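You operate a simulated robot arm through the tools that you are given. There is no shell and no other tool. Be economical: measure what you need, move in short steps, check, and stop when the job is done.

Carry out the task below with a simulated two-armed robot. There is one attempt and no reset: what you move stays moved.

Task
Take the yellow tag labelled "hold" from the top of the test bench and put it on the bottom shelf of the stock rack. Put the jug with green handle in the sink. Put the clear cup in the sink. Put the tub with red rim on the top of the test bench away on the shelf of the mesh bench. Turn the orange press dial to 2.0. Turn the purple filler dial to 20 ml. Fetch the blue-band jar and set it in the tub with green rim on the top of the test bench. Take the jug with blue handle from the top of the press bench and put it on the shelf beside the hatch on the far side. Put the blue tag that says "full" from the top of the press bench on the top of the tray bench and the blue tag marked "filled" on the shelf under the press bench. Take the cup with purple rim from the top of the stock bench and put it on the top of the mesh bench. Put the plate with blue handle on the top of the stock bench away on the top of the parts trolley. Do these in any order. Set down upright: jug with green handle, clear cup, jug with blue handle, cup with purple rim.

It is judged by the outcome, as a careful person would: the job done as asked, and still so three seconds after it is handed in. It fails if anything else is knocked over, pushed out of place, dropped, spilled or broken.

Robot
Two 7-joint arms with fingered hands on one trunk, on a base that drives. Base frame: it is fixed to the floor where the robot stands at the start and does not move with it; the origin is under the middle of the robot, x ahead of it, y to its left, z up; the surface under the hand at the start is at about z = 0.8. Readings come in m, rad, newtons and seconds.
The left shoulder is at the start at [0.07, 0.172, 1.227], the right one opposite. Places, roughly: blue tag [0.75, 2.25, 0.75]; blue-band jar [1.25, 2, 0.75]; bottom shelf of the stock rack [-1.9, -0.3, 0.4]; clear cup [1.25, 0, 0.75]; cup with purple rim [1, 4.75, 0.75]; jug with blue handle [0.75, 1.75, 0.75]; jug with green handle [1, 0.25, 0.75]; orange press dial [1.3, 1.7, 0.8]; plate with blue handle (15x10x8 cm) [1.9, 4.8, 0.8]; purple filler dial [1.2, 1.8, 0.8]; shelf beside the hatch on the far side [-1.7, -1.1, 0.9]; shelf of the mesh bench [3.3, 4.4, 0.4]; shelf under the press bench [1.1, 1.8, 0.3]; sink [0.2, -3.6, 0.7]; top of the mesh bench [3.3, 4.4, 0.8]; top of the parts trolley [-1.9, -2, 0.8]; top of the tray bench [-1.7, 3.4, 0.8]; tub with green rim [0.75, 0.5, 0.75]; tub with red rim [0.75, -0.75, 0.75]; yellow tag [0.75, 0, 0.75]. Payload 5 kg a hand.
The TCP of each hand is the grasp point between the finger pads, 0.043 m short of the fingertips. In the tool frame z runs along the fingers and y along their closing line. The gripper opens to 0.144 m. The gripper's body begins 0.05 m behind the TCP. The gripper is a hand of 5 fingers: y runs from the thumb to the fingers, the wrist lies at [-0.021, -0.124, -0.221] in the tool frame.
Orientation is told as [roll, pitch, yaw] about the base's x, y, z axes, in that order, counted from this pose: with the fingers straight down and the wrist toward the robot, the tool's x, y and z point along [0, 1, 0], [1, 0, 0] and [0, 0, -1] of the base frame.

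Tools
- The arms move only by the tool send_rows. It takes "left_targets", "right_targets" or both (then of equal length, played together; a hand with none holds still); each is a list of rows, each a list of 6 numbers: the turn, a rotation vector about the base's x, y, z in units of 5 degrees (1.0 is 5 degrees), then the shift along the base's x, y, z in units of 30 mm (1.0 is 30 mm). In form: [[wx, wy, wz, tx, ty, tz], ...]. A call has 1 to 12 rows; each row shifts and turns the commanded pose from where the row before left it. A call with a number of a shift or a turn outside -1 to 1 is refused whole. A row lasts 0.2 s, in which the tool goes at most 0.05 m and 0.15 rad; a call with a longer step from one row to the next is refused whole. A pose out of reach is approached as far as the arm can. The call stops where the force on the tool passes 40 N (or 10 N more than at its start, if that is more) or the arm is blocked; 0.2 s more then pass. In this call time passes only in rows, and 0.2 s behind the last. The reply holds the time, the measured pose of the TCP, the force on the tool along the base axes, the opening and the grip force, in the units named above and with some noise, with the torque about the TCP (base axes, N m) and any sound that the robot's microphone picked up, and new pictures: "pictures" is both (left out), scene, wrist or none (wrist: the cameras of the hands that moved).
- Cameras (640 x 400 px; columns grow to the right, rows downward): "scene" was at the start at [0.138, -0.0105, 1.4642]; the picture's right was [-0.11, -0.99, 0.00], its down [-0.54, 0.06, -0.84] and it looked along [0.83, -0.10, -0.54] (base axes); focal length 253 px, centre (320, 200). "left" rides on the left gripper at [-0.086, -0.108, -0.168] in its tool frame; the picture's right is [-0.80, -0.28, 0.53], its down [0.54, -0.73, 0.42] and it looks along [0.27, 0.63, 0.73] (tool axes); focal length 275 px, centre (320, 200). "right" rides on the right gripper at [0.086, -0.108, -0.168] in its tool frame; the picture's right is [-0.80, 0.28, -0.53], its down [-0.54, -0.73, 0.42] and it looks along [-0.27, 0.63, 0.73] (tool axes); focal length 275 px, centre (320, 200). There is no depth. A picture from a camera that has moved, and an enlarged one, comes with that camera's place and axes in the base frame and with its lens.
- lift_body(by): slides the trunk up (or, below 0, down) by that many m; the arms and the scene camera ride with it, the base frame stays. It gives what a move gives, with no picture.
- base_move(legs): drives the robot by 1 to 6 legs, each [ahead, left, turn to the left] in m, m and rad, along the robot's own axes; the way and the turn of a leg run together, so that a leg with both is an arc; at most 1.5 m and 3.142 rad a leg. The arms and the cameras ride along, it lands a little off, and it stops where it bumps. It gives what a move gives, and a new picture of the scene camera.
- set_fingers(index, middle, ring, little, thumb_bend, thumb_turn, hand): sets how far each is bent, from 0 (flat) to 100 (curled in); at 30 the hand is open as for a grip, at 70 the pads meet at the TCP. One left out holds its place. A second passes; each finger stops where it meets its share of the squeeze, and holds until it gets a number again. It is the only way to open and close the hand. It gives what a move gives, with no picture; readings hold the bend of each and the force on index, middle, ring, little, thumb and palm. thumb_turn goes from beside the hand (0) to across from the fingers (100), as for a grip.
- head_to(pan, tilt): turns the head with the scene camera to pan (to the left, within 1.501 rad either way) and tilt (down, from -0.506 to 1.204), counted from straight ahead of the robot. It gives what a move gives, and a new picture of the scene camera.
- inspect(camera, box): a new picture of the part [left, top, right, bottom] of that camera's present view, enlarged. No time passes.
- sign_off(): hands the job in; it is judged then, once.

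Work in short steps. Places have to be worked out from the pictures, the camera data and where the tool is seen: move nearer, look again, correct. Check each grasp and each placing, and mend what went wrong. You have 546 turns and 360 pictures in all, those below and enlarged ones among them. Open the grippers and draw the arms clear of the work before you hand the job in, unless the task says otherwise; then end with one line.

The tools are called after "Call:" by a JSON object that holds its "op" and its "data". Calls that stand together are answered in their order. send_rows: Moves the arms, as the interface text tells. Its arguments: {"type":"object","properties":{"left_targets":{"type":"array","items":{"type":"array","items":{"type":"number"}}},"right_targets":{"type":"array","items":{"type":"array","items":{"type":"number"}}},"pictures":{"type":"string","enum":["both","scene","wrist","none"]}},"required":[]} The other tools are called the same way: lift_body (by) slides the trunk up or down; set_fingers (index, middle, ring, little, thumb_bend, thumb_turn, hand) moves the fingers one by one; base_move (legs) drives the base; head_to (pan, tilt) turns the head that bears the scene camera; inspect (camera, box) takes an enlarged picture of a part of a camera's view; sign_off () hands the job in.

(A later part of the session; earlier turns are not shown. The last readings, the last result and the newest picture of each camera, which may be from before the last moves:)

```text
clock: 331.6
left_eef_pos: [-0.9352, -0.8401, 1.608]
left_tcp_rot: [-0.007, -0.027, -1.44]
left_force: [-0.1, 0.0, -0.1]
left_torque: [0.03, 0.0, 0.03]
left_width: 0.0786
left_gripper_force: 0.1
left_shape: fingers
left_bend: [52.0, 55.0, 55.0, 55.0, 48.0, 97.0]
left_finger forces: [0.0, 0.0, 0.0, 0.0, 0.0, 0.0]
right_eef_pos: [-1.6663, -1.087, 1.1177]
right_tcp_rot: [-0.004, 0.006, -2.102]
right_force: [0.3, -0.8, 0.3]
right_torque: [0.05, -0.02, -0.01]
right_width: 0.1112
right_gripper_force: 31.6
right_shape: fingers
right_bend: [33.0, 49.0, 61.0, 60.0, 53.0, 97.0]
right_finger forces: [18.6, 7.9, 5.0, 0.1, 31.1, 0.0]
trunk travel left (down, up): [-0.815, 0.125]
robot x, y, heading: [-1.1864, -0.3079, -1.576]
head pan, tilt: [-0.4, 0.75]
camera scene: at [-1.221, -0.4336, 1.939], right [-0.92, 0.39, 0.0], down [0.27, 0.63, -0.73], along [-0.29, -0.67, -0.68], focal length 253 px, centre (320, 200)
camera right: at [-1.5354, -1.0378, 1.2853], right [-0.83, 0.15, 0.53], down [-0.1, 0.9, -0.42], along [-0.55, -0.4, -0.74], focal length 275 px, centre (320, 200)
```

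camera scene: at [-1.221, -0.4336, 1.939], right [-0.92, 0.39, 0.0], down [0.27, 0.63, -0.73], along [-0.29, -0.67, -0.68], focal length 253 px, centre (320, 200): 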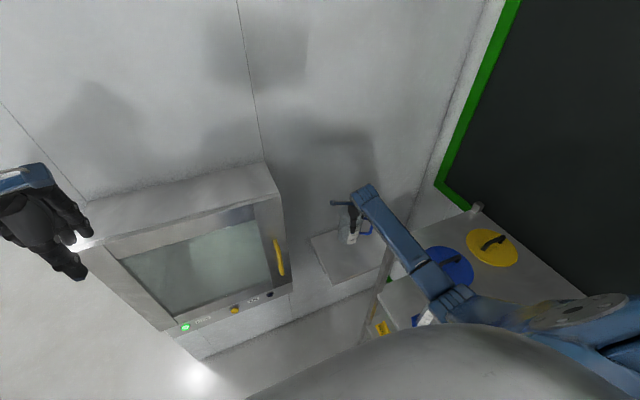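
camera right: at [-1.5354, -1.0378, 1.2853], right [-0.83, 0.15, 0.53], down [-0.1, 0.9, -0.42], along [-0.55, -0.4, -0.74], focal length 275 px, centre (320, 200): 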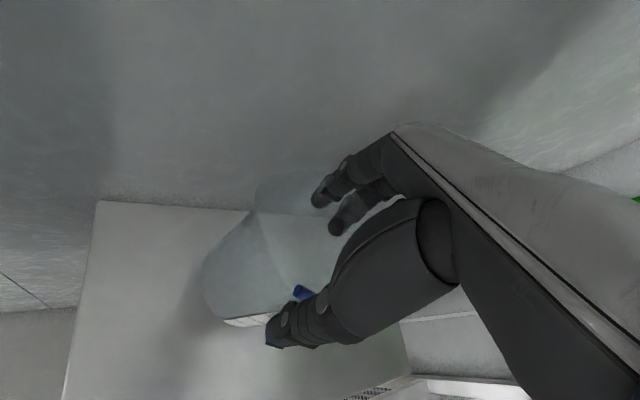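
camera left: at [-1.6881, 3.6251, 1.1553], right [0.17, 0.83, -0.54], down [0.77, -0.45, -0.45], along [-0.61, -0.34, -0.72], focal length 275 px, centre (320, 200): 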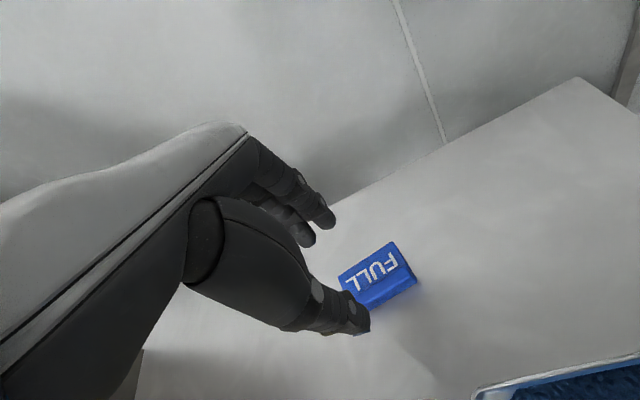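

Call:
{"op": "send_rows", "data": {"right_targets": [[0, 0, 0, 0, 0, -0.6], [0, 0, 0, 0, 0, -0.5], [0, 0, 0, 0, 0, -0.3], [0, 0, 0, 0, 0, -0.3], [0, 0, 0, 0, 0, -0.25]], "pictures": "wrist"}}

```text
clock: 332.8
left_eef_pos: [-0.934, -0.8385, 1.6095]
left_tcp_rot: [-0.006, -0.025, -1.438]
left_force: [0.3, -0.1, 0.4]
left_torque: [0.03, 0.0, -0.02]
left_width: 0.0782
left_gripper_force: 0.0
left_shape: fingers
left_bend: [52.0, 55.0, 55.0, 55.0, 48.0, 97.0]
left_finger forces: [0.0, 0.0, 0.0, 0.0, 0.0, 0.0]
right_eef_pos: [-1.6651, -1.0861, 1.0578]
right_tcp_rot: [-0.004, 0.008, -2.102]
right_force: [-0.7, -0.7, -1.0]
right_torque: [0.0, -0.03, -0.03]
right_width: 0.1109
right_gripper_force: 31.2
right_shape: fingers
right_bend: [33.0, 49.0, 61.0, 60.0, 53.0, 97.0]
right_finger forces: [18.7, 7.9, 5.0, 0.0, 31.0, 0.1]
trunk travel left (down, up): [-0.815, 0.125]
robot x, y, heading: [-1.1889, -0.3052, -1.574]
head pan, tilt: [-0.4, 0.75]
camera right: at [-1.5348, -1.0375, 1.2274], right [-0.83, 0.15, 0.53], down [-0.1, 0.9, -0.42], along [-0.55, -0.4, -0.74], focal length 275 px, centre (320, 200)
```

right: 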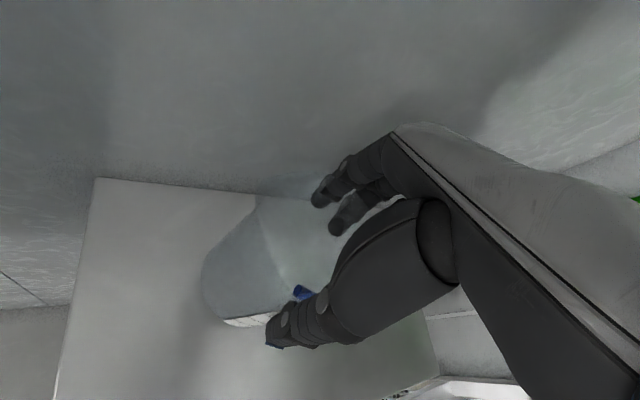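

Call:
{"op": "send_rows", "data": {"right_targets": [[0, 0, 0, 0, 0, -0.2], [0, 0, 0, 0, 0, -0.2], [0, 0, 0, 0, 0, -0.2], [0, 0, 0, 0, 0, -0.2]], "pictures": "none"}}

```text
clock: 333.8
left_eef_pos: [-0.9321, -0.835, 1.6089]
left_tcp_rot: [-0.006, -0.027, -1.439]
left_force: [0.0, 0.0, 0.5]
left_torque: [0.05, -0.03, 0.02]
left_width: 0.0782
left_gripper_force: 0.0
left_shape: fingers
left_bend: [52.0, 55.0, 55.0, 55.0, 48.0, 97.0]
left_finger forces: [0.1, 0.0, 0.1, 0.0, 0.0, 0.0]
right_eef_pos: [-1.6654, -1.0942, 1.0482]
right_tcp_rot: [0.005, -0.012, -2.1]
right_force: [4.7, 7.1, 28.0]
right_torque: [0.78, 0.18, -0.14]
right_width: 0.1109
right_gripper_force: 35.9
right_shape: fingers
right_bend: [32.0, 49.0, 61.0, 60.0, 54.0, 97.0]
right_finger forces: [17.8, 8.9, 8.6, 0.1, 36.3, 0.1]
trunk travel left (down, up): [-0.815, 0.125]
robot x, y, heading: [-1.1875, -0.3062, -1.569]
head pan, tilt: [-0.4, 0.75]
stopped in row 4 (right hand): the force on the tool passed its limit at 46 N (the readings are from after the stop); the commanded pose is now the measured one
```

Jug stands on the shelf. I release and rise straight up.

Call:
{"op": "set_fingers", "data": {"hand": "right", "index": 20, "middle": 30, "ring": 35, "little": 35, "thumb_bend": 28}}

Call:
{"op": "inspect", "data": {"camera": "right", "box": [160, 120, 440, 380]}}

Call:
{"op": "send_rows", "data": {"right_targets": [[0, 0, 0, 0, 0, 0.6], [0, 0, 0, 0, 0, 0.9], [0, 0, 0, 0, 0, 1], [0, 0, 0, 0, 0, 1], [0, 0, 0, 0, 0, 1], [0, 0, 0, 0, 0, 1], [0, 0, 0, 0, 0, 1], [0, 0, 0, 0, 0, 1]]}}

```text
clock: 334.8
left_eef_pos: [-0.9354, -0.8393, 1.6081]
left_tcp_rot: [-0.006, -0.026, -1.438]
left_force: [-1.0, 0.5, 0.1]
left_torque: [0.06, -0.01, -0.02]
left_width: 0.0782
left_gripper_force: 0.1
left_shape: fingers
left_bend: [52.0, 55.0, 55.0, 55.0, 48.0, 97.0]
left_finger forces: [0.1, 0.0, 0.0, 0.0, 0.1, 0.0]
right_eef_pos: [-1.6653, -1.0924, 1.0438]
right_tcp_rot: [0.003, -0.005, -2.1]
right_force: [-0.1, 1.3, -0.3]
right_torque: [-0.03, 0.0, 0.02]
right_width: 0.1728
right_gripper_force: 0.0
right_shape: fingers
right_bend: [20.0, 30.0, 35.0, 35.0, 28.0, 95.0]
right_finger forces: [0.0, 0.2, 0.2, 0.1, 0.1, 0.1]
trunk travel left (down, up): [-0.815, 0.125]
robot x, y, heading: [-1.1848, -0.3036, -1.572]
head pan, tilt: [-0.4, 0.75]
```

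```text
1.54 times, centred on (300, 250) of right
camera zoom: at [-1.5353, -1.041, 1.2102], right [-0.83, 0.16, 0.53], down [-0.1, 0.9, -0.43], along [-0.55, -0.41, -0.73], focal length 424 px, centre (351, 123)
```

zoom: 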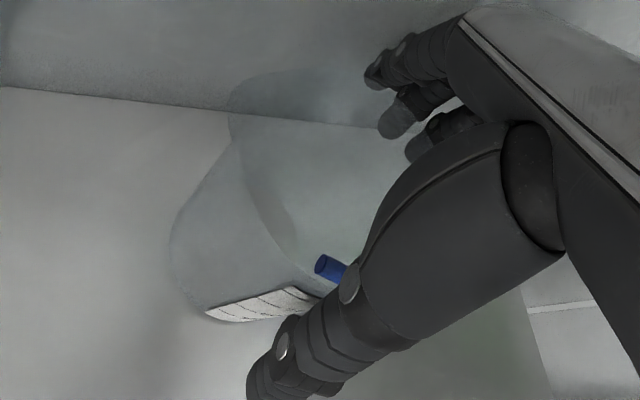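

```text
clock: 336.6
left_eef_pos: [-0.9335, -0.8383, 1.6091]
left_tcp_rot: [-0.005, -0.026, -1.436]
left_force: [0.7, -0.7, 0.5]
left_torque: [-0.01, -0.02, -0.02]
left_width: 0.0783
left_gripper_force: 0.1
left_shape: fingers
left_bend: [52.0, 55.0, 55.0, 55.0, 48.0, 97.0]
left_finger forces: [0.1, 0.0, 0.0, 0.1, 0.1, 0.1]
right_eef_pos: [-1.665, -1.0919, 1.2691]
right_tcp_rot: [0.001, -0.003, -2.1]
right_force: [-0.3, -0.1, -0.3]
right_torque: [0.0, 0.03, -0.01]
right_width: 0.1733
right_gripper_force: 0.1
right_shape: fingers
right_bend: [20.0, 30.0, 35.0, 35.0, 28.0, 95.0]
right_finger forces: [0.0, 0.0, 0.0, 0.0, 0.0, 0.1]
trunk travel left (down, up): [-0.815, 0.125]
robot x, y, heading: [-1.1871, -0.3066, -1.576]
head pan, tilt: [-0.4, 0.75]
camera scene: at [-1.2202, -0.4325, 1.939], right [-0.92, 0.39, 0.0], down [0.27, 0.63, -0.73], along [-0.29, -0.67, -0.68], focal length 253 px, centre (320, 200)
camera right: at [-1.5344, -1.0402, 1.4364], right [-0.83, 0.16, 0.53], down [-0.1, 0.9, -0.43], along [-0.55, -0.41, -0.73], focal length 275 px, centre (320, 200)
```

scene: 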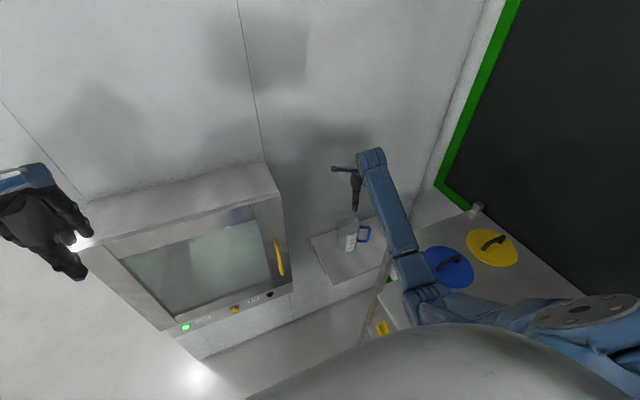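
right: 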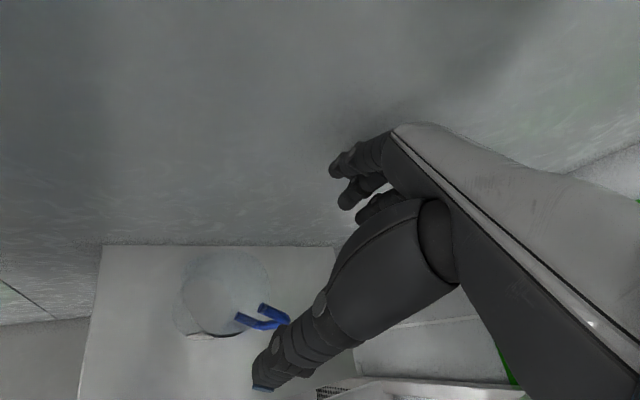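

Jug is placed upright. I withdraw: up, back, then reverse out.

Call:
{"op": "send_rows", "data": {"right_targets": [[0, 0, 0, 0, 0, 1], [0, 0, 0, 0, 0, 1], [0, 0, 0, 0, 0, 1], [0, 0, 0.9, 0.9, 0.5, 0.4], [0, 0, 0.9, 0.9, 0.5, 0.4], [0, 0, 0.9, 0.9, 0.5, 0.4], [0, 0, 0.9, 0.9, 0.5, 0], [0, 0, 0.9, 0.9, 0.5, 0], [0, 0, 0.9, 0.9, 0.6, 0], [0, 0, 0.6, 0.5, 0.9, 0], [0, 0, 0, 0.3, 0.9, 0], [0, 0, 0, 0.3, 0.9, 0]], "pictures": "none"}}

Call:
{"op": "base_move", "data": {"legs": [[-0.45, 0.1, 0], [0, 0.6, 0]]}}

```text
clock: 339.2
left_eef_pos: [-0.933, -0.8364, 1.6089]
left_tcp_rot: [-0.005, -0.028, -1.437]
left_force: [-0.2, 0.2, -0.7]
left_torque: [-0.02, -0.01, 0.01]
left_width: 0.0783
left_gripper_force: 0.0
left_shape: fingers
left_bend: [52.0, 55.0, 55.0, 55.0, 48.0, 97.0]
left_finger forces: [0.1, 0.0, 0.0, 0.0, 0.1, 0.1]
right_eef_pos: [-1.4703, -0.9166, 1.3954]
right_tcp_rot: [0.001, -0.005, -1.576]
right_force: [-0.3, 0.3, 0.4]
right_torque: [-0.09, 0.02, 0.0]
right_width: 0.1732
right_gripper_force: 0.2
right_shape: fingers
right_bend: [20.0, 30.0, 35.0, 35.0, 28.0, 95.0]
right_finger forces: [0.0, 0.0, 0.1, 0.0, 0.0, 0.1]
trunk travel left (down, up): [-0.815, 0.125]
robot x, y, heading: [-1.1873, -0.3045, -1.575]
head pan, tilt: [-0.4, 0.75]
```

```text
clock: 345.0
left_eef_pos: [-0.2414, -0.3911, 1.609]
left_tcp_rot: [-0.002, -0.028, -1.438]
left_force: [-1.9, -1.2, 0.1]
left_torque: [-0.03, -0.05, 0.02]
left_width: 0.0784
left_gripper_force: 0.1
left_shape: fingers
left_bend: [52.0, 55.0, 55.0, 55.0, 48.0, 97.0]
left_finger forces: [0.0, 0.0, 0.0, 0.0, 0.0, 0.1]
right_eef_pos: [-0.778, -0.4698, 1.394]
right_tcp_rot: [0.003, -0.005, -1.576]
right_force: [-0.9, 0.1, -0.6]
right_torque: [0.0, -0.05, -0.03]
right_width: 0.1728
right_gripper_force: 0.0
right_shape: fingers
right_bend: [20.0, 30.0, 35.0, 35.0, 28.0, 95.0]
right_finger forces: [0.1, 0.0, 0.0, 0.0, 0.0, 0.0]
trunk travel left (down, up): [-0.815, 0.125]
robot x, y, heading: [-0.4895, 0.1417, -1.575]
head pan, tilt: [-0.4, 0.75]
camera scene: at [-0.5291, 0.0154, 1.9389], right [-0.92, 0.39, 0.0], down [0.27, 0.63, -0.73], along [-0.28, -0.67, -0.68], focal length 253 px, centre (320, 200)
```

scene: 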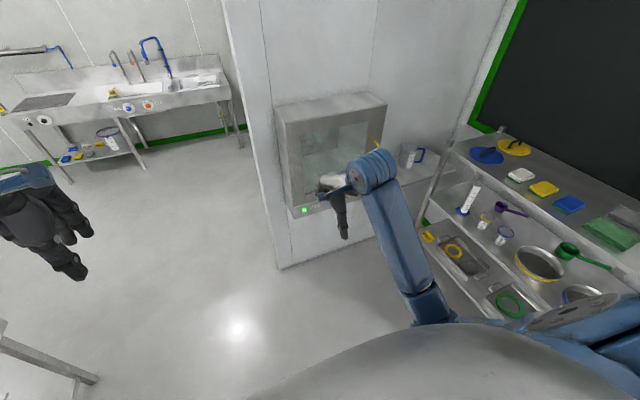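

Jug on the shelf and HOLD tag on the rack are both visible and fine. I lower the trunk and return to the press bench.

Call:
{"op": "lift_body", "data": {"by": -0.35}}

Call:
{"op": "base_move", "data": {"legs": [[0, 0, 1.575], [0, 1.45, 0], [0, 0.2, 0]]}}

Call:
{"op": "send_rows", "data": {"right_targets": [[0, 0, 0, 0.2, -1, 0.7], [0, 0, 0, 0.2, -1, 0.7], [0, 0, 0, 0.2, -1, 0.7], [0, 0, 0, 0.2, -1, 0.7], [0, 0, 0, 0.2, -1, 0.7], [0, 0, 0, 0.4, -1, 0.7], [0, 0, 0, 0.4, -1, 0.7], [0, 0, 0, 0.5, -1, 0.5], [0, 0, 0, 0.6, -1, 0.3], [0, 0, 0, 0.6, -1, 0.3], [0, 0, 0, 0.6, -1, 0], [0, 0, 0, 0.6, -1, 0]], "pictures": "none"}}

Call:
{"op": "send_rows", "data": {"right_targets": [[0, 0, 0, 0.6, -1, 0], [0, 0, 0, 0.6, -1, 0], [0, 0, 0, -0.8, 0.8, 0.2], [0, 0, 0, -0.8, 0.8, 0.2], [0, 0, 0, -0.8, 0.8, 0], [0, 0, 0, -0.8, 0.8, 0], [0, 0, 0, -0.8, 0.8, 0], [0, 0, 0, -0.8, 0.6, 0], [0, 0, 0, -0.6, 0.4, 0], [0, 0, 0, 0.6, 0.8, 0], [0, 0, 0, 0.6, 0.8, 0], [0, 0, 0, 0.6, 0.8, 0]], "pictures": "scene"}}

```text
clock: 348.4
left_eef_pos: [-0.2394, -0.3896, 1.2583]
left_tcp_rot: [-0.005, -0.027, -1.438]
left_force: [-1.2, -0.3, -0.7]
left_torque: [-0.01, -0.03, -0.01]
left_width: 0.0785
left_gripper_force: 0.0
left_shape: fingers
left_bend: [52.0, 55.0, 55.0, 55.0, 48.0, 97.0]
left_finger forces: [0.0, 0.1, 0.1, 0.1, 0.0, 0.0]
right_eef_pos: [-0.7759, -0.4696, 1.046]
right_tcp_rot: [0.001, -0.005, -1.575]
right_force: [-0.1, 0.0, -0.8]
right_torque: [0.04, 0.01, 0.02]
right_width: 0.1732
right_gripper_force: 0.1
right_shape: fingers
right_bend: [20.0, 30.0, 35.0, 35.0, 28.0, 95.0]
right_finger forces: [0.0, 0.1, 0.0, 0.1, 0.0, 0.1]
trunk travel left (down, up): [-0.465, 0.475]
robot x, y, heading: [-0.4947, 0.1394, -1.575]
head pan, tilt: [-0.4, 0.75]
```

```text
clock: 360.7
left_eef_pos: [0.0591, 2.0529, 1.259]
left_tcp_rot: [-0.003, -0.025, 0.119]
left_force: [0.5, 0.4, 0.1]
left_torque: [0.02, 0.02, -0.01]
left_width: 0.0782
left_gripper_force: 0.0
left_shape: fingers
left_bend: [52.0, 55.0, 55.0, 55.0, 48.0, 97.0]
left_finger forces: [0.1, 0.0, 0.0, 0.0, 0.0, 0.0]
right_eef_pos: [0.1319, 1.514, 1.0456]
right_tcp_rot: [0.004, -0.005, -0.017]
right_force: [0.0, 0.2, 0.8]
right_torque: [0.02, 0.03, 0.01]
right_width: 0.1733
right_gripper_force: 0.0
right_shape: fingers
right_bend: [20.0, 30.0, 35.0, 35.0, 28.0, 95.0]
right_finger forces: [0.0, 0.0, 0.0, 0.0, 0.0, 0.0]
trunk travel left (down, up): [-0.465, 0.475]
robot x, y, heading: [-0.4797, 1.8032, -0.02]
head pan, tilt: [-0.4, 0.75]
camera scene: at [-0.3524, 1.7717, 1.589], right [-0.4, -0.92, 0.0], down [-0.62, 0.27, -0.73], along [0.67, -0.29, -0.68], focal length 253 px, centre (320, 200)
```

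scene: 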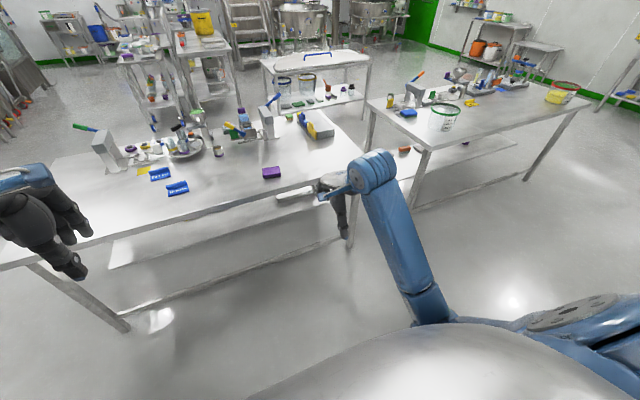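

```text
clock: 363.3
left_eef_pos: [0.0587, 2.0541, 1.2588]
left_tcp_rot: [-0.004, -0.025, 0.119]
left_force: [0.1, -0.5, 0.6]
left_torque: [0.02, -0.02, 0.03]
left_width: 0.0782
left_gripper_force: 0.1
left_shape: fingers
left_bend: [52.0, 55.0, 55.0, 55.0, 48.0, 97.0]
left_finger forces: [0.0, 0.0, 0.0, 0.1, 0.0, 0.0]
right_eef_pos: [0.2712, 1.1563, 1.2242]
right_tcp_rot: [0.002, -0.003, -0.017]
right_force: [0.2, -0.4, 1.0]
right_torque: [0.01, 0.01, 0.0]
right_width: 0.1734
right_gripper_force: 0.1
right_shape: fingers
right_bend: [20.0, 30.0, 35.0, 35.0, 28.0, 95.0]
right_finger forces: [0.1, 0.0, 0.0, 0.0, 0.1, 0.0]
trunk travel left (down, up): [-0.465, 0.475]
robot x, y, heading: [-0.4793, 1.8061, -0.013]
head pan, tilt: [-0.4, 0.75]
```

```text
clock: 365.9
left_eef_pos: [0.059, 2.0543, 1.2583]
left_tcp_rot: [-0.004, -0.026, 0.119]
left_force: [0.0, 0.7, 0.0]
left_torque: [-0.01, 0.0, -0.01]
left_width: 0.0781
left_gripper_force: 0.1
left_shape: fingers
left_bend: [52.0, 55.0, 55.0, 55.0, 48.0, 97.0]
left_finger forces: [0.0, 0.0, 0.0, 0.0, 0.1, 0.0]
right_eef_pos: [0.2001, 1.3188, 1.2359]
right_tcp_rot: [0.002, -0.004, -0.02]
right_force: [-0.2, -0.5, 0.6]
right_torque: [-0.03, -0.01, -0.01]
right_width: 0.1731
right_gripper_force: 0.2
right_shape: fingers
right_bend: [20.0, 30.0, 35.0, 35.0, 28.0, 95.0]
right_finger forces: [0.0, 0.0, 0.1, 0.0, 0.0, 0.1]
trunk travel left (down, up): [-0.465, 0.475]
robot x, y, heading: [-0.4753, 1.8076, -0.013]
head pan, tilt: [-0.4, 0.75]
camera scene: at [-0.3518, 1.7738, 1.589], right [-0.4, -0.92, 0.0], down [-0.62, 0.27, -0.73], along [0.67, -0.29, -0.68], focal length 253 px, centre (320, 200)
```

scene: 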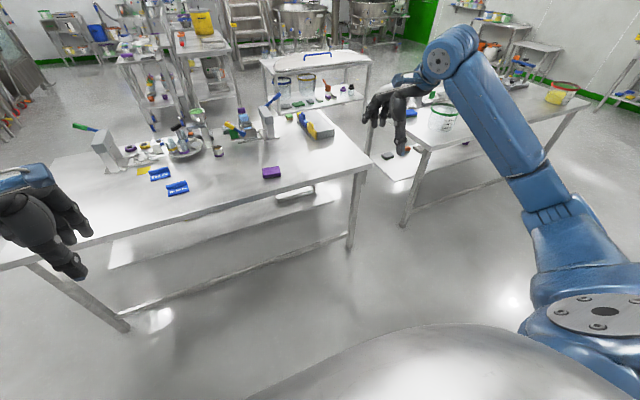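

Right arm is good again. I drive up to the press bench and look at the dials.

Call:
{"op": "base_move", "data": {"legs": [[0.76, 0.05, 0.013]]}}

Call:
{"op": "head_to", "data": {"pan": -0.05, "tilt": 0.65}}

Call:
{"op": "inspect", "data": {"camera": "scene", "box": [230, 180, 430, 290]}}

```text
clock: 370.0
left_eef_pos: [0.814, 2.1028, 1.2586]
left_tcp_rot: [-0.004, -0.026, 0.128]
left_force: [0.0, 0.0, 0.3]
left_torque: [0.02, 0.0, 0.02]
left_width: 0.0779
left_gripper_force: 0.1
left_shape: fingers
left_bend: [52.0, 55.0, 55.0, 55.0, 48.0, 97.0]
left_finger forces: [0.0, 0.0, 0.0, 0.0, 0.0, 0.0]
right_eef_pos: [0.9649, 1.367, 1.2373]
right_tcp_rot: [0.002, -0.005, -0.006]
right_force: [-0.4, -0.2, 0.5]
right_torque: [-0.02, 0.01, 0.0]
right_width: 0.1732
right_gripper_force: 0.1
right_shape: fingers
right_bend: [20.0, 30.0, 35.0, 35.0, 28.0, 95.0]
right_finger forces: [0.1, 0.1, 0.0, 0.0, 0.0, 0.0]
trunk travel left (down, up): [-0.465, 0.475]
robot x, y, heading: [0.2782, 1.8491, -0.001]
head pan, tilt: [-0.4, 0.75]
camera scene: at [0.4067, 1.8168, 1.5891], right [-0.39, -0.92, 0.0], down [-0.63, 0.27, -0.73], along [0.67, -0.29, -0.68], focal length 253 px, centre (320, 200)
```

scene: 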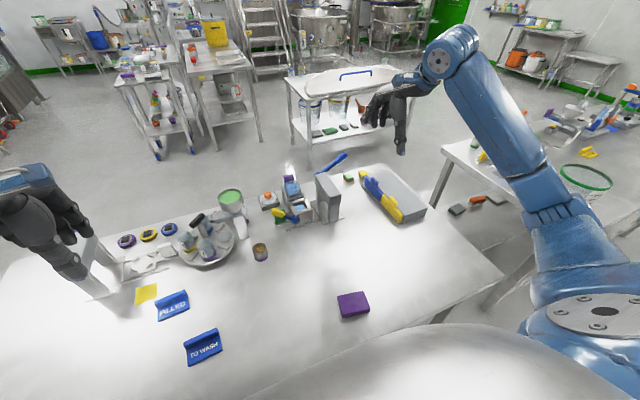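

```text
clock: 370.8
left_eef_pos: [0.8153, 2.1023, 1.2586]
left_tcp_rot: [-0.005, -0.025, 0.13]
left_force: [0.4, -0.8, -0.7]
left_torque: [-0.03, -0.03, -0.01]
left_width: 0.0782
left_gripper_force: 0.2
left_shape: fingers
left_bend: [52.0, 55.0, 55.0, 55.0, 48.0, 97.0]
left_finger forces: [0.1, 0.0, 0.1, 0.1, 0.0, 0.0]
right_eef_pos: [0.9643, 1.3671, 1.2376]
right_tcp_rot: [0.002, -0.003, -0.008]
right_force: [0.0, 0.5, -0.5]
right_torque: [0.01, -0.01, 0.02]
right_width: 0.1731
right_gripper_force: 0.1
right_shape: fingers
right_bend: [20.0, 30.0, 35.0, 35.0, 28.0, 95.0]
right_finger forces: [0.1, 0.1, 0.1, 0.0, 0.0, 0.0]
trunk travel left (down, up): [-0.465, 0.475]
robot x, y, heading: [0.2819, 1.8524, -0.001]
head pan, tilt: [-0.051, 0.649]
camera scene: at [0.4179, 1.8445, 1.5975], right [-0.06, -1.0, 0.0], down [-0.6, 0.03, -0.8], along [0.79, -0.04, -0.61], focal length 253 px, centre (320, 200)
```

scene: 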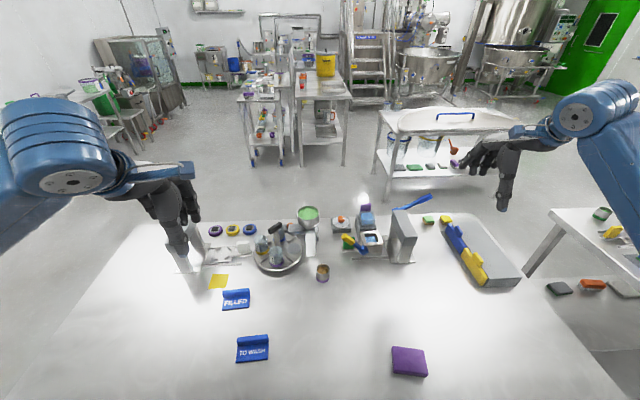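

```text
3.20 times, centred on (330, 235) of scene
camera zoom: at [0.4179, 1.8445, 1.5975], right [-0.06, -1.0, 0.0], down [-0.6, 0.03, -0.8], along [0.79, -0.04, -0.61], focal length 810 px, centre (288, 88)
```

zoom: 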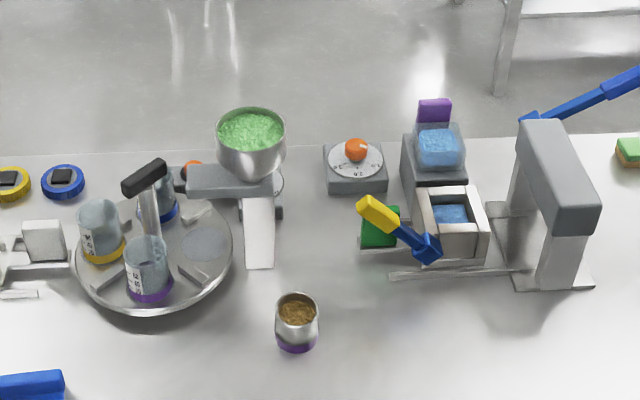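

Orange dial at ≈[1.232, 1.709]. I bring the right hand above that area to read both dials with the wrist camera.

Call:
{"op": "send_rows", "data": {"right_targets": [[0, 0, 0, 0.4, 1, 0], [0, 0, 0, 0.4, 1, 0], [0, 0, 0, 0.4, 1, 0], [0, 0, 0, 0.4, 1, 0], [0, 0, 0, 0.4, 1, 0], [0, 0, 0, 0.4, 1, 0], [0, 0, 0, 0.4, 1, 0], [0, 0, 0, 0.4, 1, 0], [0, 0, 0, 0.4, 1, 0], [0, 0, 0, 0.4, 1, -0.5], [0, 0, 0, 0.4, 1, -0.5], [0, 0, 0, 0.4, 1, -0.5]]}}

Call:
{"op": "inspect", "data": {"camera": "right", "box": [80, 100, 400, 300]}}

```text
clock: 373.4
left_eef_pos: [0.8158, 2.1023, 1.2581]
left_tcp_rot: [-0.006, -0.027, 0.129]
left_force: [0.8, 0.8, -0.8]
left_torque: [-0.01, 0.0, -0.01]
left_width: 0.0785
left_gripper_force: 0.1
left_shape: fingers
left_bend: [52.0, 55.0, 55.0, 55.0, 48.0, 97.0]
left_finger forces: [0.0, 0.1, 0.1, 0.0, 0.0, 0.0]
right_eef_pos: [1.1084, 1.7291, 1.1921]
right_tcp_rot: [0.001, -0.006, -0.008]
right_force: [0.3, 1.2, 0.2]
right_torque: [-0.01, 0.0, 0.01]
right_width: 0.1733
right_gripper_force: 0.0
right_shape: fingers
right_bend: [20.0, 30.0, 35.0, 35.0, 28.0, 95.0]
right_finger forces: [0.1, 0.1, 0.0, 0.0, 0.1, 0.0]
trunk travel left (down, up): [-0.465, 0.475]
robot x, y, heading: [0.2823, 1.8498, -0.006]
head pan, tilt: [-0.051, 0.649]
camera scene: at [0.4187, 1.8468, 1.5975], right [-0.05, -1.0, 0.0], down [-0.6, 0.03, -0.8], along [0.79, -0.04, -0.61], focal length 253 px, centre (320, 200)
camera right: at [1.001, 1.816, 1.3592], right [0.27, -0.8, 0.53], down [-0.73, -0.54, -0.43], along [0.63, -0.27, -0.73], focal length 275 px, centre (320, 200)
```

scene: 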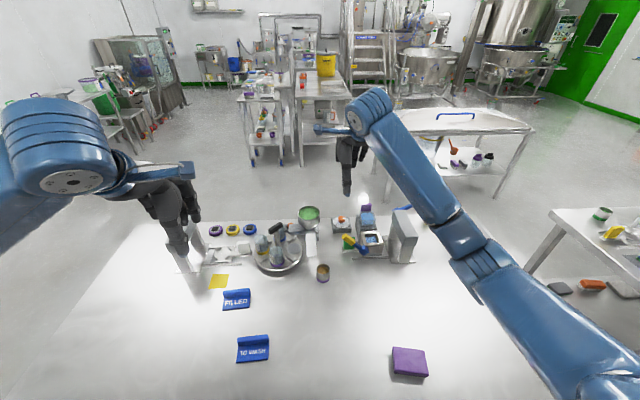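
right: 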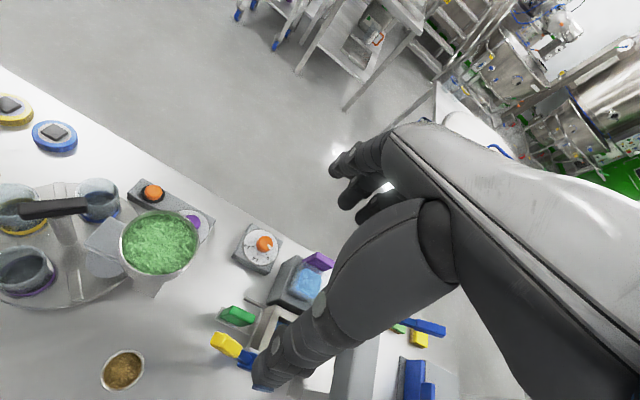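

```text
2.00 times, centred on (240, 200) of right
camera zoom: at [1.001, 1.816, 1.3592], right [0.27, -0.8, 0.53], down [-0.73, -0.54, -0.43], along [0.63, -0.27, -0.73], focal length 551 px, centre (480, 200)
```

zoom: 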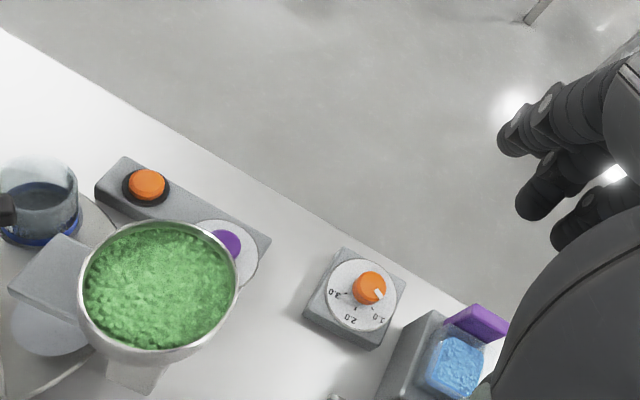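

Call:
{"op": "inspect", "data": {"camera": "right", "box": [220, 210, 300, 260]}}

Call:
{"op": "inspect", "data": {"camera": "right", "box": [160, 190, 240, 250]}}

```text
8.00 times, centred on (260, 235) of right
camera zoom: at [1.001, 1.816, 1.3592], right [0.27, -0.8, 0.53], down [-0.73, -0.54, -0.43], along [0.63, -0.27, -0.73], focal length 2202 px, centre (800, -80)
```

zoom: 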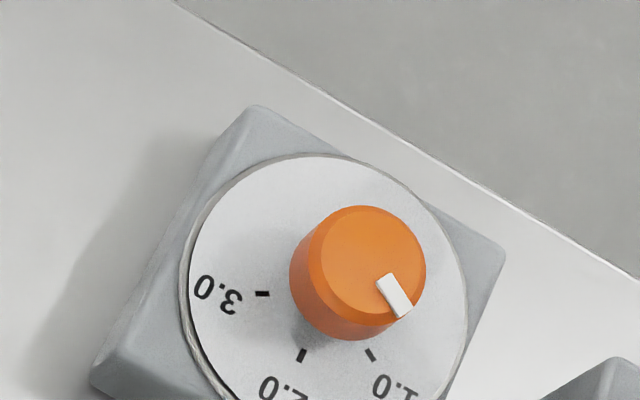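

```text
6.67 times, centred on (200, 220) of right
camera zoom: at [1.001, 1.816, 1.3592], right [0.27, -0.8, 0.53], down [-0.73, -0.54, -0.43], along [0.63, -0.27, -0.73], focal length 1835 px, centre (1120, 67)
```

zoom: 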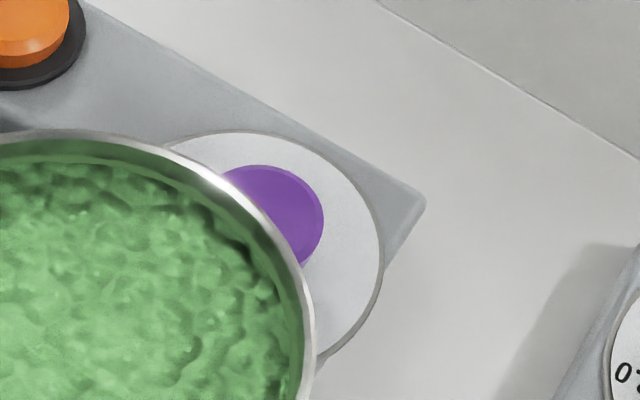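

Orange dial reads ≈1.0 now (tick toward the 1.0 mark); 2.0 is the mark facing me, so it needs about -60° (clockwise) turn. I edge closer and bring the right hand above the knob, yawed +30°.

Call:
{"op": "base_move", "data": {"legs": [[0.05, 0, 0]]}}

Call:
{"op": "set_fingers", "data": {"hand": "right", "index": 48, "middle": 85, "ring": 90, "little": 90, "thumb_bend": 48, "thumb_turn": 98}}

Call:
{"op": "send_rows", "data": {"right_targets": [[0, 0, 1, 0.4, -0.1, -0.3], [0, 0, 1, 0.4, -0.1, -0.5], [0, 0, 1, 0.4, -0.1, -0.5], [0, 0, 1, 0.4, -0.1, -0.6], [0, 0, 1, 0.4, -0.1, -0.8], [0, 0, 1, 0.3, -0.1, -0.8], [0, 0, 0, 0.3, -0.1, -0.8]]}}

```text
clock: 374.3
left_eef_pos: [0.8568, 2.1015, 1.2614]
left_tcp_rot: [-0.006, -0.031, 0.128]
left_force: [-2.4, 0.2, 1.1]
left_torque: [0.03, -0.14, 0.06]
left_width: 0.0782
left_gripper_force: 0.0
left_shape: fingers
left_bend: [52.0, 55.0, 55.0, 55.0, 48.0, 97.0]
left_finger forces: [0.0, 0.1, 0.0, 0.0, 0.1, 0.1]
right_eef_pos: [1.1487, 1.7258, 1.1972]
right_tcp_rot: [0.002, -0.011, -0.011]
right_force: [-1.0, -0.2, 1.8]
right_torque: [-0.04, -0.11, -0.02]
right_width: 0.1732
right_gripper_force: 0.0
right_shape: fingers
right_bend: [20.0, 30.0, 35.0, 35.0, 28.0, 95.0]
right_finger forces: [0.0, 0.1, 0.0, 0.1, 0.0, 0.1]
trunk travel left (down, up): [-0.465, 0.475]
robot x, y, heading: [0.331, 1.8514, -0.004]
head pan, tilt: [-0.051, 0.649]
camera scene: at [0.4579, 1.8442, 1.5986], right [-0.06, -1.0, 0.0], down [-0.6, 0.03, -0.8], along [0.8, -0.04, -0.6], focal length 253 px, centre (320, 200)
```

scene: 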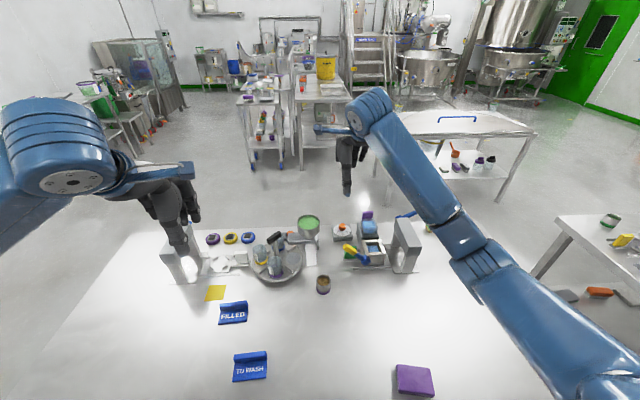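

```text
clock: 375.3
left_eef_pos: [0.8632, 2.1016, 1.2582]
left_tcp_rot: [-0.004, -0.028, 0.13]
left_force: [-0.6, -0.7, 0.5]
left_torque: [0.01, -0.04, -0.02]
left_width: 0.0781
left_gripper_force: 0.0
left_shape: fingers
left_bend: [52.0, 55.0, 55.0, 55.0, 48.0, 97.0]
left_finger forces: [0.0, 0.0, 0.1, 0.0, 0.1, 0.0]
right_eef_pos: [1.1552, 1.7258, 1.1943]
right_tcp_rot: [0.002, -0.004, -0.009]
right_force: [-0.1, 0.1, 0.6]
right_torque: [0.0, 0.01, 0.0]
right_width: 0.0863
right_gripper_force: 0.0
right_shape: fingers
right_bend: [48.0, 85.0, 90.0, 90.0, 48.0, 98.0]
right_finger forces: [0.0, 0.0, 0.1, 0.1, 0.0, 0.0]
trunk travel left (down, up): [-0.465, 0.475]
robot x, y, heading: [0.3289, 1.8501, -0.002]
head pan, tilt: [-0.051, 0.649]
```

```text
clock: 376.9
left_eef_pos: [0.8641, 2.1006, 1.2581]
left_tcp_rot: [-0.004, -0.028, 0.129]
left_force: [0.5, 1.1, 0.8]
left_torque: [0.0, 0.01, 0.0]
left_width: 0.0783
left_gripper_force: 0.1
left_shape: fingers
left_bend: [52.0, 55.0, 55.0, 55.0, 48.0, 97.0]
left_finger forces: [0.0, 0.1, 0.0, 0.0, 0.0, 0.0]
right_eef_pos: [1.2353, 1.7037, 1.0631]
right_tcp_rot: [0.002, -0.006, 0.517]
right_force: [1.0, -0.6, 0.8]
right_torque: [-0.02, 0.06, 0.0]
right_width: 0.0862
right_gripper_force: 0.1
right_shape: fingers
right_bend: [48.0, 85.0, 90.0, 90.0, 48.0, 98.0]
right_finger forces: [0.1, 0.0, 0.1, 0.0, 0.0, 0.0]
trunk travel left (down, up): [-0.465, 0.475]
robot x, y, heading: [0.3265, 1.8521, -0.002]
head pan, tilt: [-0.051, 0.649]
camera scene: at [0.4667, 1.8446, 1.5975], right [-0.06, -1.0, 0.0], down [-0.6, 0.03, -0.8], along [0.79, -0.04, -0.61], focal length 253 px, centre (320, 200)
camera right: at [1.0975, 1.7261, 1.2302], right [0.64, -0.55, 0.53], down [-0.36, -0.83, -0.43], along [0.68, 0.08, -0.73], focal length 275 px, centre (320, 200)
```

scene: 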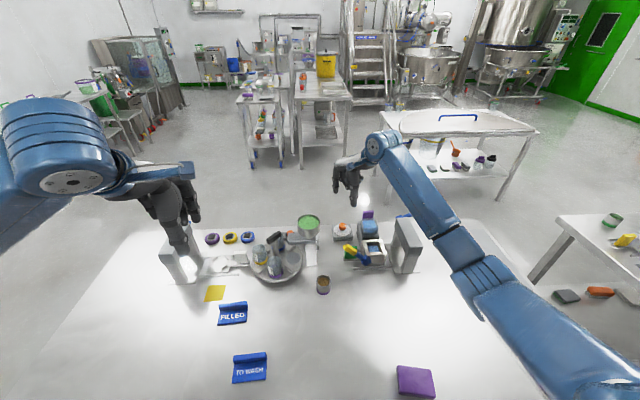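
right: 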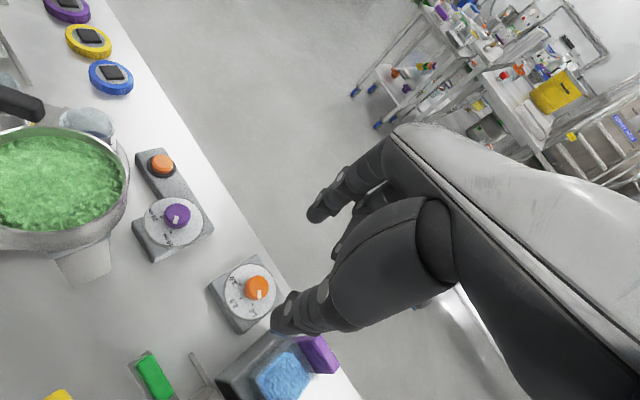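

Both dials are in clear view now. I read them at high zoom.

Call:
{"op": "inspect", "data": {"camera": "right", "box": [130, 180, 220, 260]}}

Call:
{"op": "inspect", "data": {"camera": "right", "box": [205, 250, 295, 330]}}

```text
5.00 times, centred on (175, 220) of right
camera zoom: at [1.0975, 1.7261, 1.2302], right [0.64, -0.55, 0.53], down [-0.36, -0.83, -0.43], along [0.68, 0.08, -0.73], focal length 1376 px, centre (1045, 100)
```

zoom: 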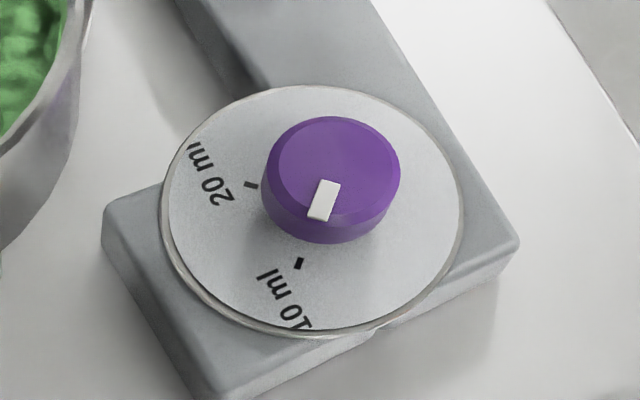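

```text
5.00 times, centred on (250, 290) of right
camera zoom: at [1.0975, 1.7261, 1.2302], right [0.64, -0.55, 0.53], down [-0.36, -0.83, -0.43], along [0.68, 0.08, -0.73], focal length 1376 px, centre (670, -250)
```

zoom: 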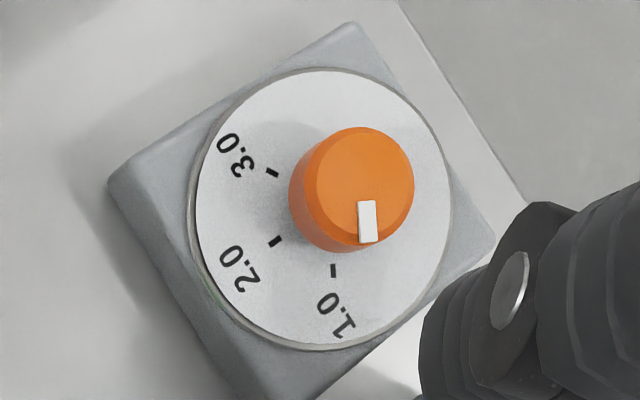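

Marks: orange 1.0 at 240°, 2.0 at 180°; purple 10 ml at ≈214°, 20 ml at ≈134°. I centre over the orange knob and descend.

Call:
{"op": "send_rows", "data": {"right_targets": [[0, 0, 0, 0.45, 0, -0.8], [0, 0, 0, 0.4, 0, -0.9], [0, 0, 0, 0, 0, -0.9], [0, 0, 0, 0, 0, -0.9], [0, 0, 0, 0, 0, -0.9], [0, 0, 0, 0, 0, -0.8]], "pictures": "wrist"}}

```text
clock: 378.3
left_eef_pos: [0.8641, 2.0999, 1.259]
left_tcp_rot: [-0.006, -0.028, 0.13]
left_force: [0.1, -0.5, 1.2]
left_torque: [-0.03, 0.0, -0.03]
left_width: 0.0781
left_gripper_force: 0.0
left_shape: fingers
left_bend: [52.0, 55.0, 55.0, 55.0, 48.0, 97.0]
left_finger forces: [0.0, 0.0, 0.0, 0.1, 0.1, 0.1]
right_eef_pos: [1.2591, 1.7058, 0.9081]
right_tcp_rot: [0.002, -0.006, 0.515]
right_force: [0.3, 0.2, 0.6]
right_torque: [-0.02, -0.01, -0.03]
right_width: 0.0861
right_gripper_force: 0.1
right_shape: fingers
right_bend: [48.0, 85.0, 90.0, 90.0, 48.0, 98.0]
right_finger forces: [0.0, 0.1, 0.0, 0.0, 0.0, 0.1]
trunk travel left (down, up): [-0.465, 0.475]
robot x, y, heading: [0.3325, 1.8516, -0.008]
head pan, tilt: [-0.051, 0.649]
camera right: at [1.1224, 1.7271, 1.0747], right [0.64, -0.56, 0.53], down [-0.36, -0.83, -0.43], along [0.68, 0.08, -0.73], focal length 275 px, centre (320, 200)
```

right: 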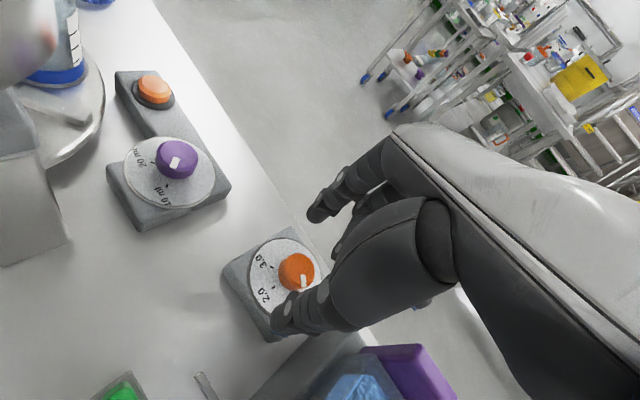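

Aligned. I go down 2 cm more and pinch the knob.

Call:
{"op": "send_rows", "data": {"right_targets": [[0, 0, 0, 0, 0, -0.4], [0, 0, 0, 0, 0, -0.3]], "pictures": "none"}}

Call:
{"op": "set_fingers", "data": {"hand": "right", "index": 75, "thumb_bend": 75}}

Call:
{"op": "inspect", "data": {"camera": "right", "box": [200, 200, 400, 350]}}

```text
clock: 378.9
left_eef_pos: [0.8635, 2.1028, 1.2585]
left_tcp_rot: [-0.005, -0.026, 0.126]
left_force: [0.8, 0.4, -0.4]
left_torque: [-0.01, 0.01, -0.03]
left_width: 0.0781
left_gripper_force: 0.1
left_shape: fingers
left_bend: [52.0, 55.0, 55.0, 55.0, 48.0, 97.0]
left_finger forces: [0.1, 0.0, 0.0, 0.1, 0.0, 0.0]
right_eef_pos: [1.2592, 1.7052, 0.8859]
right_tcp_rot: [0.001, -0.005, 0.514]
right_force: [0.4, 0.3, 0.8]
right_torque: [0.03, -0.01, -0.04]
right_width: 0.0861
right_gripper_force: 0.0
right_shape: fingers
right_bend: [48.0, 85.0, 90.0, 90.0, 48.0, 98.0]
right_finger forces: [0.0, 0.0, 0.0, 0.1, 0.1, 0.0]
trunk travel left (down, up): [-0.465, 0.475]
robot x, y, heading: [0.3293, 1.8476, -0.004]
head pan, tilt: [-0.051, 0.649]
```

```text
clock: 379.9
left_eef_pos: [0.862, 2.1009, 1.2588]
left_tcp_rot: [-0.002, -0.029, 0.126]
left_force: [1.0, -0.2, -0.5]
left_torque: [0.0, -0.03, 0.01]
left_width: 0.0781
left_gripper_force: 0.2
left_shape: fingers
left_bend: [52.0, 55.0, 55.0, 55.0, 48.0, 97.0]
left_finger forces: [0.0, 0.0, 0.1, 0.0, 0.0, 0.1]
right_eef_pos: [1.2574, 1.7042, 0.8862]
right_tcp_rot: [0.003, -0.003, 0.515]
right_force: [-8.5, -3.8, -4.5]
right_torque: [-0.15, 0.31, -0.01]
right_width: 0.0298
right_gripper_force: 14.8
right_shape: fingers
right_bend: [63.0, 85.0, 90.0, 90.0, 65.0, 100.0]
right_finger forces: [9.9, 0.1, 0.1, 0.0, 19.2, 0.1]
trunk travel left (down, up): [-0.465, 0.475]
robot x, y, heading: [0.3289, 1.8532, -0.007]
head pan, tilt: [-0.051, 0.649]
```

```text
2.67 times, centred on (300, 275) of right
camera zoom: at [1.1217, 1.7259, 1.053], right [0.64, -0.56, 0.53], down [-0.36, -0.83, -0.43], along [0.68, 0.08, -0.73], focal length 734 px, centre (373, 0)
```

zoom: 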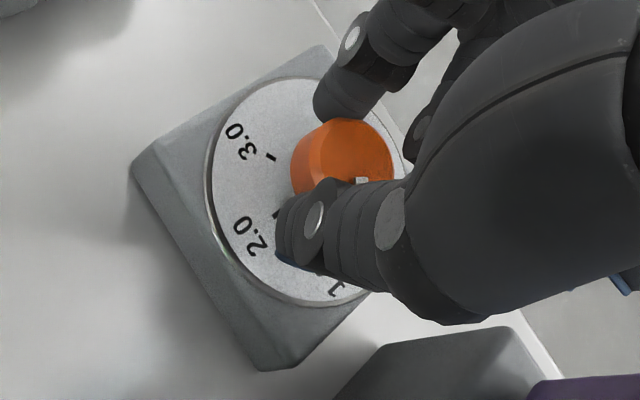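

Knob is pinched. I rotate the hand -60° about the vertical.

Call:
{"op": "send_rows", "data": {"right_targets": [[0, 0, -1, 0, 0, 0], [0, 0, -1, 0, 0, 0], [0, 0, -1, 0, 0, 0], [0, 0, -1, 0, 0, 0], [0, 0, -1, 0, 0, 0], [0, 0, -1, 0, 0, 0], [0, 0, -1, 0, 0, 0], [0, 0, -1, 0, 0, 0], [0, 0, -1, 0, 0, 0], [0, 0, -1, 0, 0, 0], [0, 0, -1, 0, 0, 0], [0, 0, -1, 0, 0, 0]], "pictures": "wrist"}}

```text
clock: 382.5
left_eef_pos: [0.864, 2.1045, 1.2573]
left_tcp_rot: [-0.004, -0.026, 0.13]
left_force: [-0.4, 0.6, 0.0]
left_torque: [-0.01, 0.01, 0.01]
left_width: 0.0782
left_gripper_force: 0.2
left_shape: fingers
left_bend: [52.0, 55.0, 55.0, 55.0, 48.0, 97.0]
left_finger forces: [0.1, 0.1, 0.1, 0.0, 0.0, 0.0]
right_eef_pos: [1.2592, 1.707, 0.8873]
right_tcp_rot: [0.002, -0.005, -0.532]
right_force: [-3.5, 3.6, -6.4]
right_torque: [0.09, 0.09, 0.01]
right_width: 0.0277
right_gripper_force: 11.6
right_shape: fingers
right_bend: [64.0, 85.0, 90.0, 90.0, 65.0, 100.0]
right_finger forces: [9.8, 0.1, 0.0, 0.1, 14.5, 0.0]
trunk travel left (down, up): [-0.465, 0.475]
robot x, y, heading: [0.3288, 1.854, -0.009]
head pan, tilt: [-0.051, 0.649]
camera right: at [1.2095, 1.8368, 1.0537], right [-0.16, -0.83, 0.53], down [-0.9, -0.1, -0.43], along [0.41, -0.55, -0.73], focal length 275 px, centre (320, 200)
```

right: 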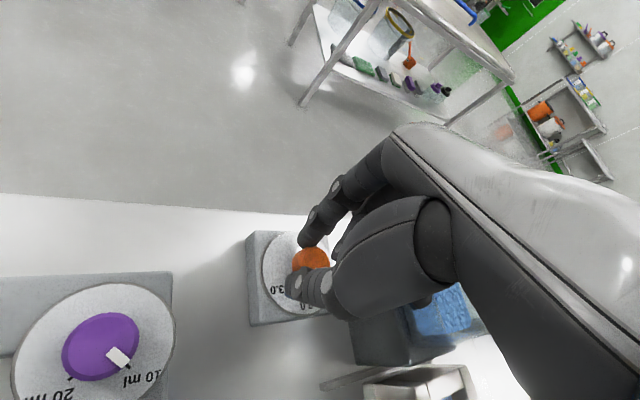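

Turned. I release, rise, and check the reading.

Call:
{"op": "set_fingers", "data": {"hand": "right", "index": 48, "thumb_bend": 48}}

Call:
{"op": "send_rows", "data": {"right_targets": [[0, 0, 0, 0, 0, 0.6], [0, 0, 0, 0, 0, 0.9], [0, 0, 0, 0, 0, 0.9], [0, 0, 1, 0, 0, 0.9], [0, 0, 1, 0, 0, 0.9], [0, 0, 1, 0, 0, 0.5], [0, 0, 1, 0, 0, 0.5], [0, 0, 1, 0, 0, 0.5]], "pictures": "none"}}

Call:
{"op": "inspect", "data": {"camera": "right", "box": [180, 200, 340, 320]}}

```text
clock: 383.5
left_eef_pos: [0.8636, 2.1014, 1.2587]
left_tcp_rot: [-0.005, -0.026, 0.128]
left_force: [-0.4, -0.2, 0.6]
left_torque: [0.0, -0.04, 0.0]
left_width: 0.0784
left_gripper_force: 0.1
left_shape: fingers
left_bend: [52.0, 55.0, 55.0, 55.0, 48.0, 97.0]
left_finger forces: [0.1, 0.1, 0.0, 0.0, 0.1, 0.1]
right_eef_pos: [1.2585, 1.7063, 0.8862]
right_tcp_rot: [0.001, -0.005, -0.531]
right_force: [1.0, 1.9, 0.4]
right_torque: [-0.1, 0.01, 0.01]
right_width: 0.0854
right_gripper_force: 0.7
right_shape: fingers
right_bend: [48.0, 85.0, 90.0, 90.0, 48.0, 98.0]
right_finger forces: [0.0, 0.0, 0.0, 1.4, 0.0, 0.0]
trunk travel left (down, up): [-0.465, 0.475]
robot x, y, heading: [0.3334, 1.8479, -0.007]
head pan, tilt: [-0.051, 0.649]
```

```text
clock: 385.3
left_eef_pos: [0.8629, 2.1014, 1.2586]
left_tcp_rot: [-0.006, -0.026, 0.129]
left_force: [0.2, -0.4, 0.9]
left_torque: [0.0, -0.03, 0.02]
left_width: 0.078
left_gripper_force: 0.1
left_shape: fingers
left_bend: [52.0, 55.0, 55.0, 55.0, 48.0, 97.0]
left_finger forces: [0.0, 0.1, 0.1, 0.0, 0.1, 0.0]
right_eef_pos: [1.2592, 1.7059, 1.057]
right_tcp_rot: [0.002, -0.005, -0.095]
right_force: [0.3, -0.5, 0.0]
right_torque: [0.02, 0.01, 0.02]
right_width: 0.0851
right_gripper_force: 0.1
right_shape: fingers
right_bend: [48.0, 85.0, 90.0, 90.0, 48.0, 98.0]
right_finger forces: [0.0, 0.1, 0.0, 0.0, 0.1, 0.0]
trunk travel left (down, up): [-0.465, 0.475]
robot x, y, heading: [0.33, 1.8507, -0.003]
head pan, tilt: [-0.051, 0.649]
```

```text
3.33 times, centred on (260, 260) of right
camera zoom: at [1.1587, 1.8024, 1.2241], right [0.2, -0.82, 0.53], down [-0.77, -0.47, -0.43], along [0.6, -0.32, -0.73], focal length 918 px, centre (520, 0)
```

zoom: 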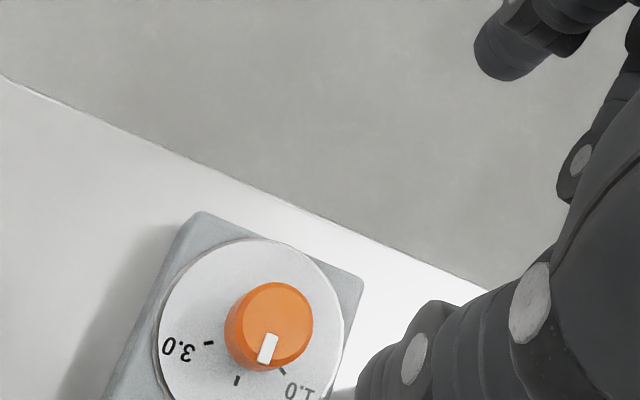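

Call:
{"op": "inspect", "data": {"camera": "right", "box": [210, 255, 280, 325]}}

```text
5.71 times, centred on (245, 290) of right
camera zoom: at [1.1587, 1.8024, 1.2241], right [0.2, -0.82, 0.53], down [-0.77, -0.47, -0.43], along [0.6, -0.32, -0.73], focal length 1573 px, centre (749, -314)
```

zoom: 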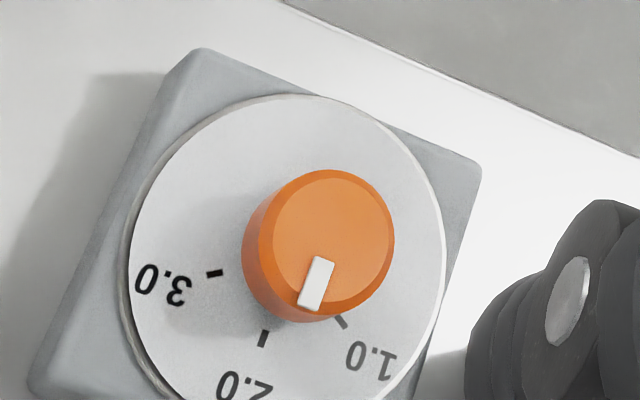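

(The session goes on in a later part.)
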